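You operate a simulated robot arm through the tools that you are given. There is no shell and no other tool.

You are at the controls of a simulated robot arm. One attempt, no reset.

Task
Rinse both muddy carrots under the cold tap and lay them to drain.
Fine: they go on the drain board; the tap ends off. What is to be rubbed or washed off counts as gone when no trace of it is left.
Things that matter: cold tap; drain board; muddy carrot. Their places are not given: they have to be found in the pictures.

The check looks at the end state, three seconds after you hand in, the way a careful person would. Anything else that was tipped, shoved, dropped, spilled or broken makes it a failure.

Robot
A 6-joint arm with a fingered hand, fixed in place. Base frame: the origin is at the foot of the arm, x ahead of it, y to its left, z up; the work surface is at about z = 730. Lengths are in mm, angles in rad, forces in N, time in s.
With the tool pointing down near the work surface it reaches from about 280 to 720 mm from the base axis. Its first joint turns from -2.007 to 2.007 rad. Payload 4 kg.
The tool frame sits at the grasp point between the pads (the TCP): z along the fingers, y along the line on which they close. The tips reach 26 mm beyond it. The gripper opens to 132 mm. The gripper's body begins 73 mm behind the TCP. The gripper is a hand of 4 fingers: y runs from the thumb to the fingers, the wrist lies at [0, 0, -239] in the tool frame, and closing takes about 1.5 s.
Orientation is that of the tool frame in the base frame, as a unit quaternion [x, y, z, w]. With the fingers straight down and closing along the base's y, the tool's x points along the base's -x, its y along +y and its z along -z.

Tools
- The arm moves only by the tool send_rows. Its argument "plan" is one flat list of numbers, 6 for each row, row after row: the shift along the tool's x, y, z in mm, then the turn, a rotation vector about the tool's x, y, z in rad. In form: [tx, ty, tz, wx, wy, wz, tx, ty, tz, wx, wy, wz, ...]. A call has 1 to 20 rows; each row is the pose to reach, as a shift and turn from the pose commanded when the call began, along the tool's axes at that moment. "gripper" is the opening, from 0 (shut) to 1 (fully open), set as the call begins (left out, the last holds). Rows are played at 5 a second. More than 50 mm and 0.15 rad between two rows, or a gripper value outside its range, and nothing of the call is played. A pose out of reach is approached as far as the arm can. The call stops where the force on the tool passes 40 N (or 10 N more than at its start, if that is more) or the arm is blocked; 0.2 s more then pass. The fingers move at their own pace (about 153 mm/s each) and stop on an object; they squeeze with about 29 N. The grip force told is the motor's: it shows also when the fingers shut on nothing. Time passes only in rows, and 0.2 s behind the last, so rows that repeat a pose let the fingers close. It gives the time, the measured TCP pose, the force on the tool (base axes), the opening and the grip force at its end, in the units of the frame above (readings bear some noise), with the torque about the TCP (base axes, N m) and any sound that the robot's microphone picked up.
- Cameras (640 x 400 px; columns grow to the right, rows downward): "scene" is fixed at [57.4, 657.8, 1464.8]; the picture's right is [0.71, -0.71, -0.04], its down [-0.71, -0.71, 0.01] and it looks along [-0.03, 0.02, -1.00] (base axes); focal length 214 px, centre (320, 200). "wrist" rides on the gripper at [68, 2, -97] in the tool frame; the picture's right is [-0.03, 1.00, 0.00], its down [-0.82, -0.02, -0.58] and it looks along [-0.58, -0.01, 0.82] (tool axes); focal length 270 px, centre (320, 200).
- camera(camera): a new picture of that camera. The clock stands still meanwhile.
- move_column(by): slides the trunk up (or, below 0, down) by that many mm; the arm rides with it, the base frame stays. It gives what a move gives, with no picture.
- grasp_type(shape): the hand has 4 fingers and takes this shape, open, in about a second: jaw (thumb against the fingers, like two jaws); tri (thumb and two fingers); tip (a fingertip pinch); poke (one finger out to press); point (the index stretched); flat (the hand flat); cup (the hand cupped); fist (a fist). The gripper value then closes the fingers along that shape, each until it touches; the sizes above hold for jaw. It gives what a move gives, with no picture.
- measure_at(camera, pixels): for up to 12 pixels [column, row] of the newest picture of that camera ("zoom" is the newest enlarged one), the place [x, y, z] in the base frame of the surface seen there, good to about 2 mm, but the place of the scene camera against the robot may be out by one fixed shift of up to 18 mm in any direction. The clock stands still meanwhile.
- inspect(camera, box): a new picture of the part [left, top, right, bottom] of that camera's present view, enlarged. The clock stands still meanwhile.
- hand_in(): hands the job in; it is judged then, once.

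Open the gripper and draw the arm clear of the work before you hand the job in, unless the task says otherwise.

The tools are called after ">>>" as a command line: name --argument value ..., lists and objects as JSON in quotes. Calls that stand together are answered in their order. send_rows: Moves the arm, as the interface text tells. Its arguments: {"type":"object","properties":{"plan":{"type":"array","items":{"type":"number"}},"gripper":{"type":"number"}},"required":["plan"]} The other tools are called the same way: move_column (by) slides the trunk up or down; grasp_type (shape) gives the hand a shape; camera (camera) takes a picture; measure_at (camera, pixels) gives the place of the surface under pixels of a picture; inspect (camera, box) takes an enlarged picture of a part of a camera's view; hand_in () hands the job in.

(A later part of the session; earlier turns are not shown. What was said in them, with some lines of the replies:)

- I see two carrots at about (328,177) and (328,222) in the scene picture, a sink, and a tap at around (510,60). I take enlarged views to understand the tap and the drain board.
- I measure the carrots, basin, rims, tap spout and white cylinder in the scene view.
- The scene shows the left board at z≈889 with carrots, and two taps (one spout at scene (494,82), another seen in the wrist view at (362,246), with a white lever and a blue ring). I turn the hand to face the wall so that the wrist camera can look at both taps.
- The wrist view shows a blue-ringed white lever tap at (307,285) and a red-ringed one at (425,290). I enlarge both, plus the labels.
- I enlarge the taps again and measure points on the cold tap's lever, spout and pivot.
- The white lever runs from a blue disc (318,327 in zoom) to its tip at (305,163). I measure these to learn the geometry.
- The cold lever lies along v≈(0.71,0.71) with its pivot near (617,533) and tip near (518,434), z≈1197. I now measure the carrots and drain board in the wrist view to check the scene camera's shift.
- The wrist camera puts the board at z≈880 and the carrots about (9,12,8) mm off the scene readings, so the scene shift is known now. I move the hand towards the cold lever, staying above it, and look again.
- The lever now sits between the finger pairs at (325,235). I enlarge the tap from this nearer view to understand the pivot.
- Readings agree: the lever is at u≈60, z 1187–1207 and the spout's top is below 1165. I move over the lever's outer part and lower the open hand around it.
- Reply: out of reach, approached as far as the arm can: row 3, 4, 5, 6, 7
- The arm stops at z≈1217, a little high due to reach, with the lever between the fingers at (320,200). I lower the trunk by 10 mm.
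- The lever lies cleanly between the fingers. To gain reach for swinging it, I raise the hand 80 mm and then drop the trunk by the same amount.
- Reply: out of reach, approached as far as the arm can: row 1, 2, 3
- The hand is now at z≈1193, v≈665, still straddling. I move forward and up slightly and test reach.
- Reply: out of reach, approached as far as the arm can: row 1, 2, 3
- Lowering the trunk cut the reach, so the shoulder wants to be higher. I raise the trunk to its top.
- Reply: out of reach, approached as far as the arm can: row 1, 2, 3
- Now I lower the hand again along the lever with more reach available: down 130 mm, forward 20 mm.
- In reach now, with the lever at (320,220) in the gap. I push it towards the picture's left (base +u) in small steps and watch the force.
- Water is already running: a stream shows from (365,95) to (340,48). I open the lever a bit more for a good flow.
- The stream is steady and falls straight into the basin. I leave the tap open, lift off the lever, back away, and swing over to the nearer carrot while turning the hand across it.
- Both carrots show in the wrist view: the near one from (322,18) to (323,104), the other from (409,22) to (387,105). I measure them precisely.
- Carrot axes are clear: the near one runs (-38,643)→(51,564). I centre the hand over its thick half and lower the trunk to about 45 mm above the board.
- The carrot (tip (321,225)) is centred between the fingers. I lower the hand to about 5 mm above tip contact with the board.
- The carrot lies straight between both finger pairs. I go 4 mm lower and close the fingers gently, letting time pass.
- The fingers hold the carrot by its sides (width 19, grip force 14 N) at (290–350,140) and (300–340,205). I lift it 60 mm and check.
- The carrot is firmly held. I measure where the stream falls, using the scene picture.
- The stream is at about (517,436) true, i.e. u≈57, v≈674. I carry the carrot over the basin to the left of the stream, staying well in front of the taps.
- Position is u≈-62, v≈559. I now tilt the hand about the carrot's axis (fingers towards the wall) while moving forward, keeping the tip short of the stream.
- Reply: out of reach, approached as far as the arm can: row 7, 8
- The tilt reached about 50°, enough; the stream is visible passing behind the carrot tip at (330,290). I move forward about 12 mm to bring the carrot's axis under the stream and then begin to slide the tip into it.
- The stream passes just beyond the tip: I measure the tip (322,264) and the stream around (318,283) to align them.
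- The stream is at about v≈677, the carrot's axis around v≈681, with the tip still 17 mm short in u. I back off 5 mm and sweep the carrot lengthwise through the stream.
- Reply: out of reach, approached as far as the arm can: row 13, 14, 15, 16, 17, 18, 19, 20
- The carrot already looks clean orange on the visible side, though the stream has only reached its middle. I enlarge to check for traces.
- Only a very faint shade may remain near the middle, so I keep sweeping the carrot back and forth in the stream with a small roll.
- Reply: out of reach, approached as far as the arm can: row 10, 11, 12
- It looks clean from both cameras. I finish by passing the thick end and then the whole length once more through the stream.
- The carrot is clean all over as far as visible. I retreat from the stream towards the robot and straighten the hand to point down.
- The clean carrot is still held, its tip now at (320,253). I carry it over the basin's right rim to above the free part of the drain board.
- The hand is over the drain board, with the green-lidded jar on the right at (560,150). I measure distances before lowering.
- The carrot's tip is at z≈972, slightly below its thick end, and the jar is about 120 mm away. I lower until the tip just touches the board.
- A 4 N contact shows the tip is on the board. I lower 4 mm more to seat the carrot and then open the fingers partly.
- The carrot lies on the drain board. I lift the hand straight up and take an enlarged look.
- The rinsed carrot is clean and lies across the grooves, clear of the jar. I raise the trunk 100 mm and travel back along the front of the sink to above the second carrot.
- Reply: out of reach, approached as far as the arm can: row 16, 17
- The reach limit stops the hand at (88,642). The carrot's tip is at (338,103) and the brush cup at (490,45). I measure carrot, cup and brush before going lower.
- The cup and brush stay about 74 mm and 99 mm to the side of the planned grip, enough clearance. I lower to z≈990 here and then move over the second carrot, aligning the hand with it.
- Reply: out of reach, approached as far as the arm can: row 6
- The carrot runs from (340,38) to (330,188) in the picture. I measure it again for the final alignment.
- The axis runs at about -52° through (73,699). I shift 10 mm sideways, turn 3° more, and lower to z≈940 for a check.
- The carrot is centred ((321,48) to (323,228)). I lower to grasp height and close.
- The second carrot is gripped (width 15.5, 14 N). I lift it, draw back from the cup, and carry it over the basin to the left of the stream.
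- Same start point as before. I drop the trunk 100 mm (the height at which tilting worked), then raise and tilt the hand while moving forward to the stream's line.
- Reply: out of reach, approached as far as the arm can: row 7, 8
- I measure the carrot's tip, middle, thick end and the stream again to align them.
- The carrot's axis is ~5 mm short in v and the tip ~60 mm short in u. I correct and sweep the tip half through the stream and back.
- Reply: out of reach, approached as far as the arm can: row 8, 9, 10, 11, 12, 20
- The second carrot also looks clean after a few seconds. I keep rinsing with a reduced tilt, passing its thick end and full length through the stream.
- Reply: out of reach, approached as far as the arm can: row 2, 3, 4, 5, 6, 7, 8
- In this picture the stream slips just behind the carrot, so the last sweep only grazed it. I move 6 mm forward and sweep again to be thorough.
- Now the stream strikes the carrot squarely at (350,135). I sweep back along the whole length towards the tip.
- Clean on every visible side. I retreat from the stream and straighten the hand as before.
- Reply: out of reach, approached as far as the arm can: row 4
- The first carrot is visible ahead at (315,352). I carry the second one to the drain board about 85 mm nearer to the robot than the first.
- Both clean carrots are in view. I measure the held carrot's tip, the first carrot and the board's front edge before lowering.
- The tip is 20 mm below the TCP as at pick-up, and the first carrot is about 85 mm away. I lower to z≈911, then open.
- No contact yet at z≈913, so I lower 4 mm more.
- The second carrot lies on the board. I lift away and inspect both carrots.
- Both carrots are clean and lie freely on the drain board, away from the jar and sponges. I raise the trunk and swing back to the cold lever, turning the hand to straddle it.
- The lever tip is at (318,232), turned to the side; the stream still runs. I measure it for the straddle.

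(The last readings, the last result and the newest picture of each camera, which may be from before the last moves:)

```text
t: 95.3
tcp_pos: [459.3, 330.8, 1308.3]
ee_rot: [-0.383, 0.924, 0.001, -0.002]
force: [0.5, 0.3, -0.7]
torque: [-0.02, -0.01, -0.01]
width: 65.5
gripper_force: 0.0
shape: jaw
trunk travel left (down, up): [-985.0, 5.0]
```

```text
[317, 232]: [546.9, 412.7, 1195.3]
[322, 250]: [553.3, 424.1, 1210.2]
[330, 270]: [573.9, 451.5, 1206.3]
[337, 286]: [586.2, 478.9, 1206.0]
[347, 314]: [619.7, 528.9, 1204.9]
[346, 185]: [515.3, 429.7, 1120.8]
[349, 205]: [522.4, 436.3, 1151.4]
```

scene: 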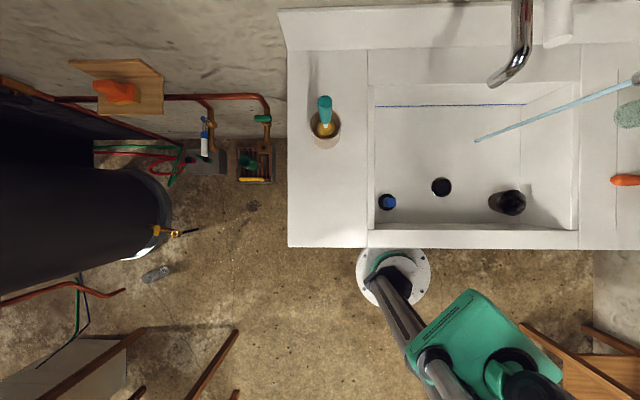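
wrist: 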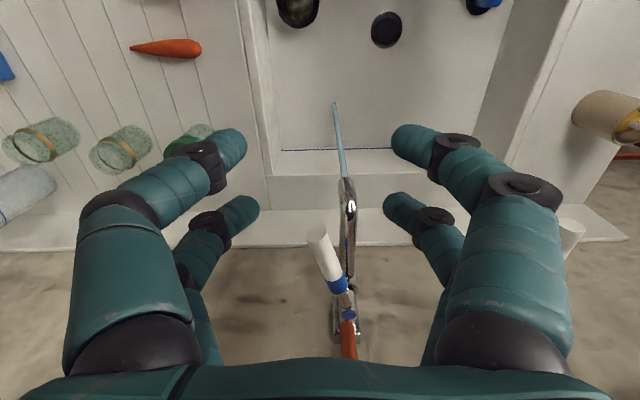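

The tip is at u≈95, v≈678. I move forward over it and lower the open hand around the lever.

>>> send_rows --plan '[-45, 0, 0, 0, 0, 0, -88, 0, 0, 0, 0, 0, -105, 0, 30, 0, 0, 0, -118, 0, 60, 0, 0, 0, -129, 0, 85, 0, 0, 0, -130, 0, 100, 0, 0, 0]' --gripper 0.5

>>> camera --camera "wrist"

```text
t: 96.7
tcp_pos: [552.4, 418.2, 1208.0]
ee_rot: [-0.382, 0.924, 0.001, -0.002]
force: [-0.5, 0.0, 0.0]
torque: [-0.02, 0.02, 0.0]
width: 65.4
gripper_force: 0.1
shape: jaw
trunk travel left (down, up): [-985.0, 5.0]
```

```text
taken
```

wrist: 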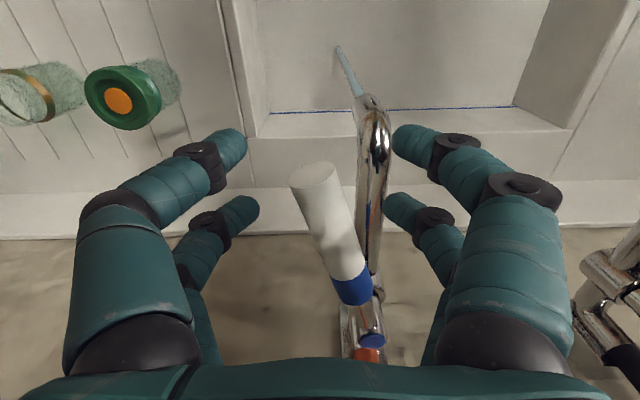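

The lever is between the fingers, leaning to the left of the picture. I push it back towards the picture's right in small steps, stopping short of the closed position first.

>>> send_rows --plan '[0, 10, 0, 0, 0, 0, 0, 20, 0, 0, 0, 0, 0, 26, 0, 0, 0, 0, 0, 32, 0, 0, 0, 0, 0, 38, 0, 0, 0, 0, 0, 44, 0, 0, 0, 0, 0, 49, 0, 0, 0, 0]' --gripper 0.5

>>> camera --camera "wrist"

```text
t: 98.3
tcp_pos: [518.0, 456.1, 1208.4]
ee_rot: [-0.382, 0.924, 0.0, 0.0]
force: [-0.2, -1.6, 0.1]
torque: [0.03, 0.02, -0.02]
width: 67.1
gripper_force: 0.1
shape: jaw
trunk travel left (down, up): [-985.0, 5.0]
```

```text
taken
```

wrist: 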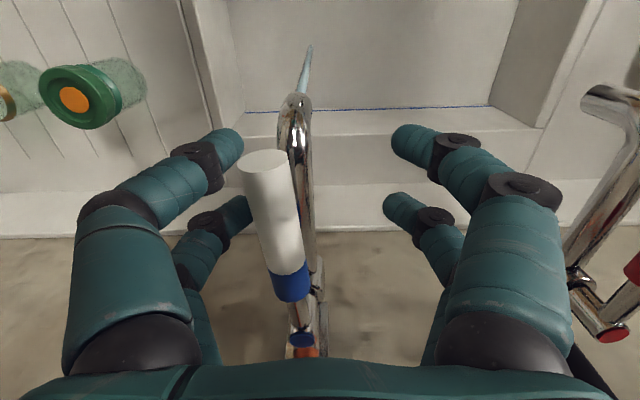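

The lever is moving and the stream gets thinner. I keep pushing in small steps until it closes.

>>> send_rows --plan '[0, 4, 0, 0, 0, 0, 0, 8, 0, 0, 0, 0, 0, 11, 0, 0, 0, 0, 0, 14, 0, 0, 0, 0]' --gripper 0.5

>>> camera --camera "wrist"

```text
t: 99.3
tcp_pos: [509.7, 466.0, 1207.7]
ee_rot: [-0.381, 0.925, -0.001, -0.001]
force: [5.7, -10.0, -1.3]
torque: [-0.09, -0.02, -0.05]
width: 41.7
gripper_force: 11.2
shape: jaw
trunk travel left (down, up): [-985.0, 5.0]
```

```text
taken
```

wrist: 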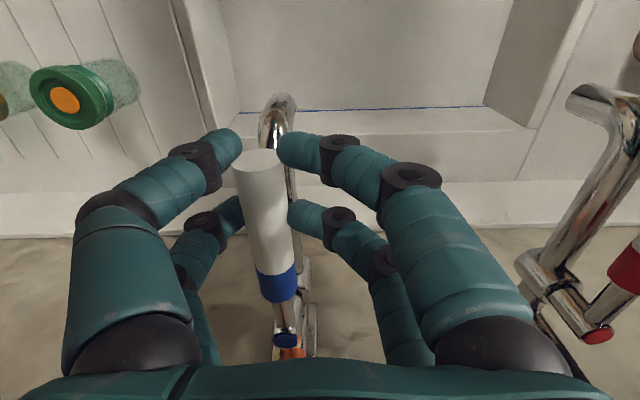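

No stream is visible now and the push force rose to about 11 N, so the lever is at its stop. I check for any trickle in both cameras and measure the lever.

>>> inspect --camera "wrist" --box '[220, 0, 360, 130]'

>>> camera --camera "scene"

>>> measure_at --camera "wrist" --pixels '[[258, 158], [264, 190], [270, 230], [277, 280], [285, 338]]'

```text
3.08 times, centred on (290, 65) of wrist
```

zoom: 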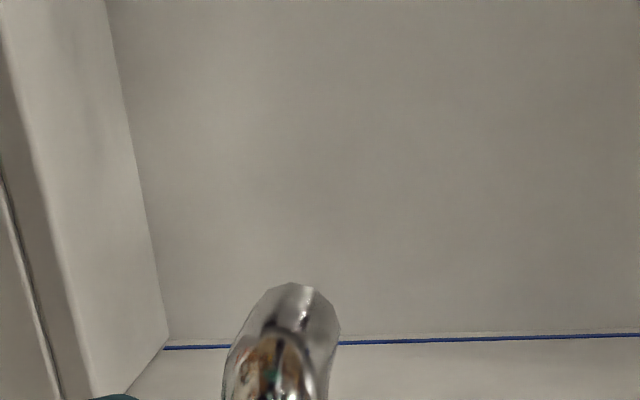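

```text
taken
```

scene: 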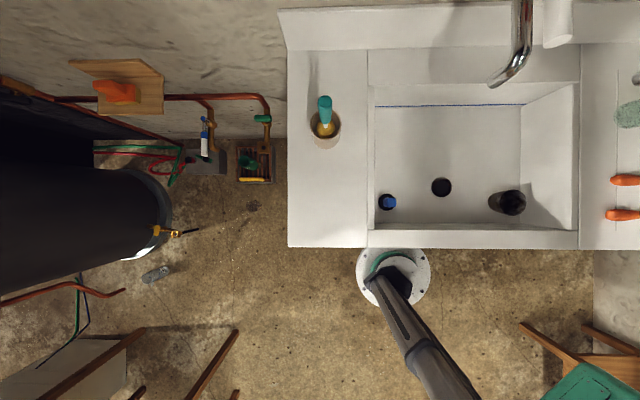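

```text
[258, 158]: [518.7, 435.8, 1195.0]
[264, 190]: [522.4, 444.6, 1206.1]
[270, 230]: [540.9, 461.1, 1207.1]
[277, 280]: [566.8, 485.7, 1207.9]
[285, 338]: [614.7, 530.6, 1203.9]
```

The lever is back at its original place (tip u≈59) and the spout is dry; both carrots show at (625,180) and (622,215) in the scene. I unload the finger, reopen, centre the hand on the lever without touching it, and lift off.

>>> send_rows --plan '[0, -5, 0, 0, 0, 0, 0, -10, 0, 0, 0, 0, 0, -10, 0, 0, 0, 0, 0, -10, 0, 0, 0, 0, 0, -10, 0, 0, 0, 0, 0, -10, 0, 0, 0, 0]' --gripper 0.6

>>> camera --camera "wrist"

```text
t: 100.7
tcp_pos: [516.1, 459.8, 1207.6]
ee_rot: [-0.382, 0.924, 0.0, -0.001]
force: [-0.5, 0.9, -1.3]
torque: [-0.01, -0.01, 0.0]
width: 79.2
gripper_force: 0.1
shape: jaw
trunk travel left (down, up): [-985.0, 5.0]
```

```text
taken
```

wrist: 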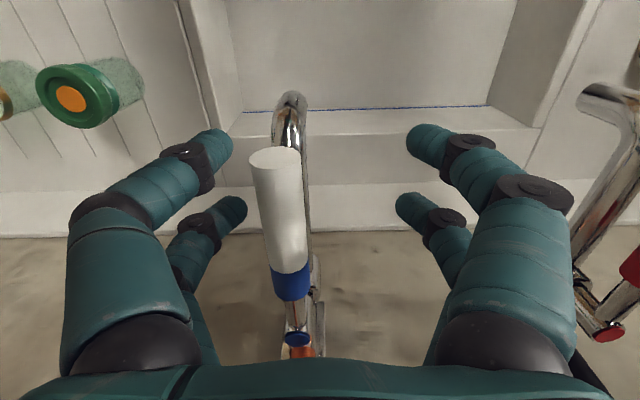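

The hand is free of the lever. I lift straight up, back away from the taps and take a final look.

>>> send_rows --plan '[0, -6, 0, 0, 0, 0, 0, -8, -15, 0, 0, 0, 0, -8, -30, 0, 0, 0, 0, -8, -42, 0, 0, 0, 30, -8, -55, 0, 0, 0, 70, -8, -65, 0, 0, 0, 110, -8, -75, 0, 0, 0, 150, -8, -85, 0, 0, 0, 190, -8, -95, 0, 0, 0, 230, -8, -100, 0, 0, 0]' --gripper 0.8

>>> camera --camera "wrist"

>>> camera --camera "scene"

```text
t: 102.9
tcp_pos: [358.6, 288.7, 1310.7]
ee_rot: [-0.382, 0.924, 0.001, 0.0]
force: [-0.2, -0.5, 0.1]
torque: [-0.01, -0.01, -0.02]
width: 105.3
gripper_force: 0.0
shape: jaw
trunk travel left (down, up): [-985.0, 5.0]
```

```text
taken
```

wrist: 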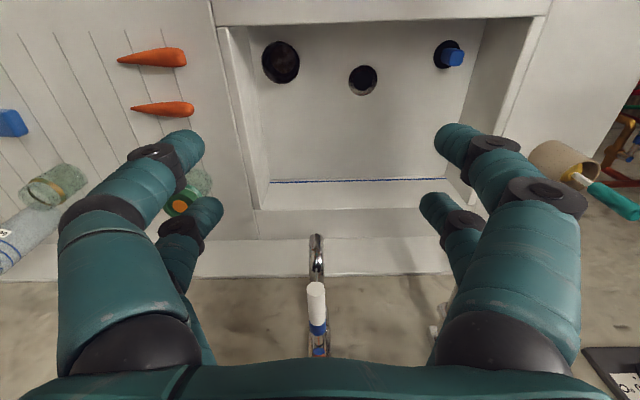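

```text
taken
```

scene: 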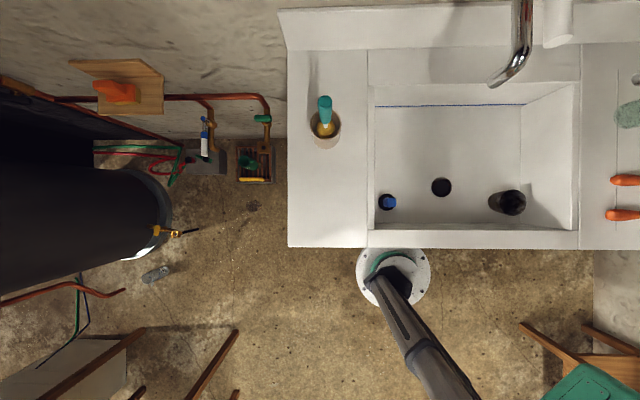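

The tap is off, the basin is dry and everything else is in place. I inspect the carrots and the old spot on the left board closely.

>>> inspect --camera "wrist" --box '[100, 30, 220, 130]'

>>> inspect --camera "scene" --box '[560, 150, 640, 240]'

>>> inspect --camera "scene" --box '[280, 80, 400, 250]'

>>> inspect --camera "wrist" --box '[250, 220, 400, 360]'

```text
4.00 times, centred on (160, 80) of wrist
```

zoom: 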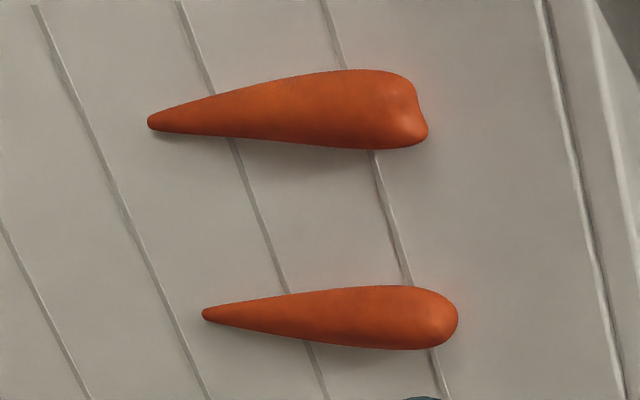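

```text
4.44 times, centred on (600, 195) of scene
```

zoom: 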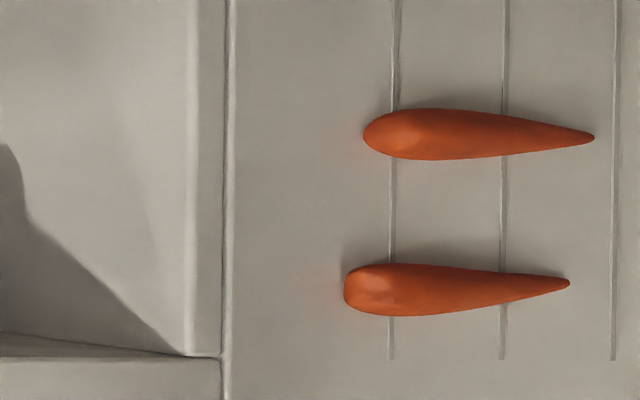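

```text
2.35 times, centred on (340, 165) of scene
```

zoom: 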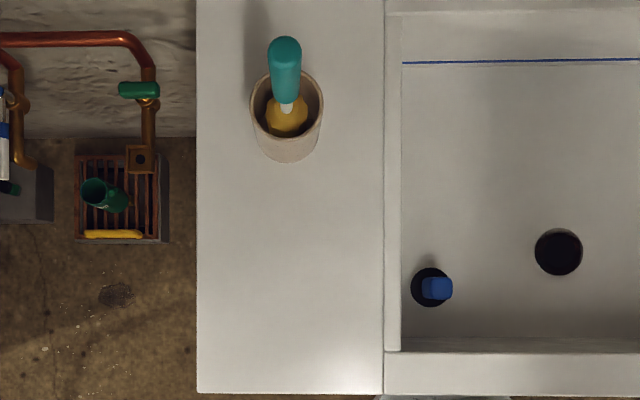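

```text
2.86 times, centred on (325, 290) of wrist
```

zoom: 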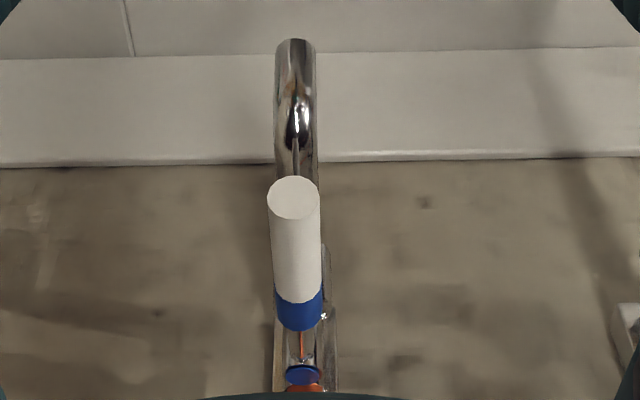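

Both carrots show no trace of mud from two directions, the tap is off and nothing else has moved. I open the hand fully and draw it back a little more.

>>> send_rows --plan '[30, 0, -20, 0, 0, 0, 60, 0, -40, 0, 0, 0, 90, 0, -60, 0, 0, 0, 90, 0, -60, 0, 0, 0, 90, 0, -60, 0, 0, 0]' --gripper 1.0

>>> camera --camera "wrist"

```text
t: 104.1
tcp_pos: [295.7, 228.6, 1368.0]
ee_rot: [-0.381, 0.925, 0.001, 0.0]
force: [0.5, -1.2, 0.3]
torque: [0.02, -0.02, 0.0]
width: 131.8
gripper_force: 0.0
shape: jaw
trunk travel left (down, up): [-985.0, 5.0]
```

```text
taken
```

wrist: 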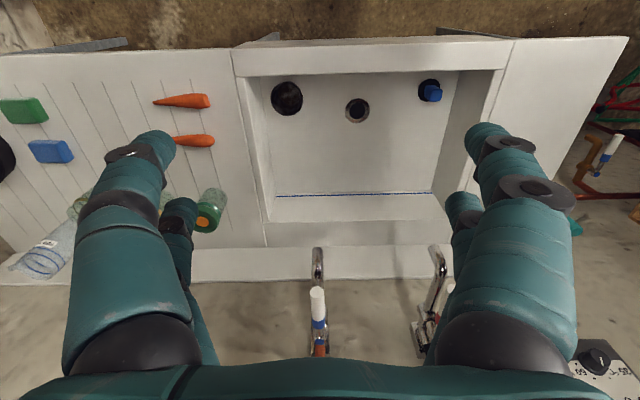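

The final view shows both clean carrots on the drain board at (185,101) and (190,140), the cold tap off, and the open hand clear of the work. I hand the job in.

>>> hand_in

```text
The job is handed in.
```

Both carrots are rinsed and lying on the drain board, and the cold tap is off. No mud showed on either carrot in the last close-up pictures. I never saw their undersides directly.

I rinsed each carrot for several seconds, moving it lengthwise through the cold stream. They lie about 85 mm apart, clear of the jar, the sponges and the pan. The last pictures show no water from the spout, the lever back where it started, and nothing else moved.

I opened the hand, drew the arm back from the sink and handed the job in. No verdict came back.
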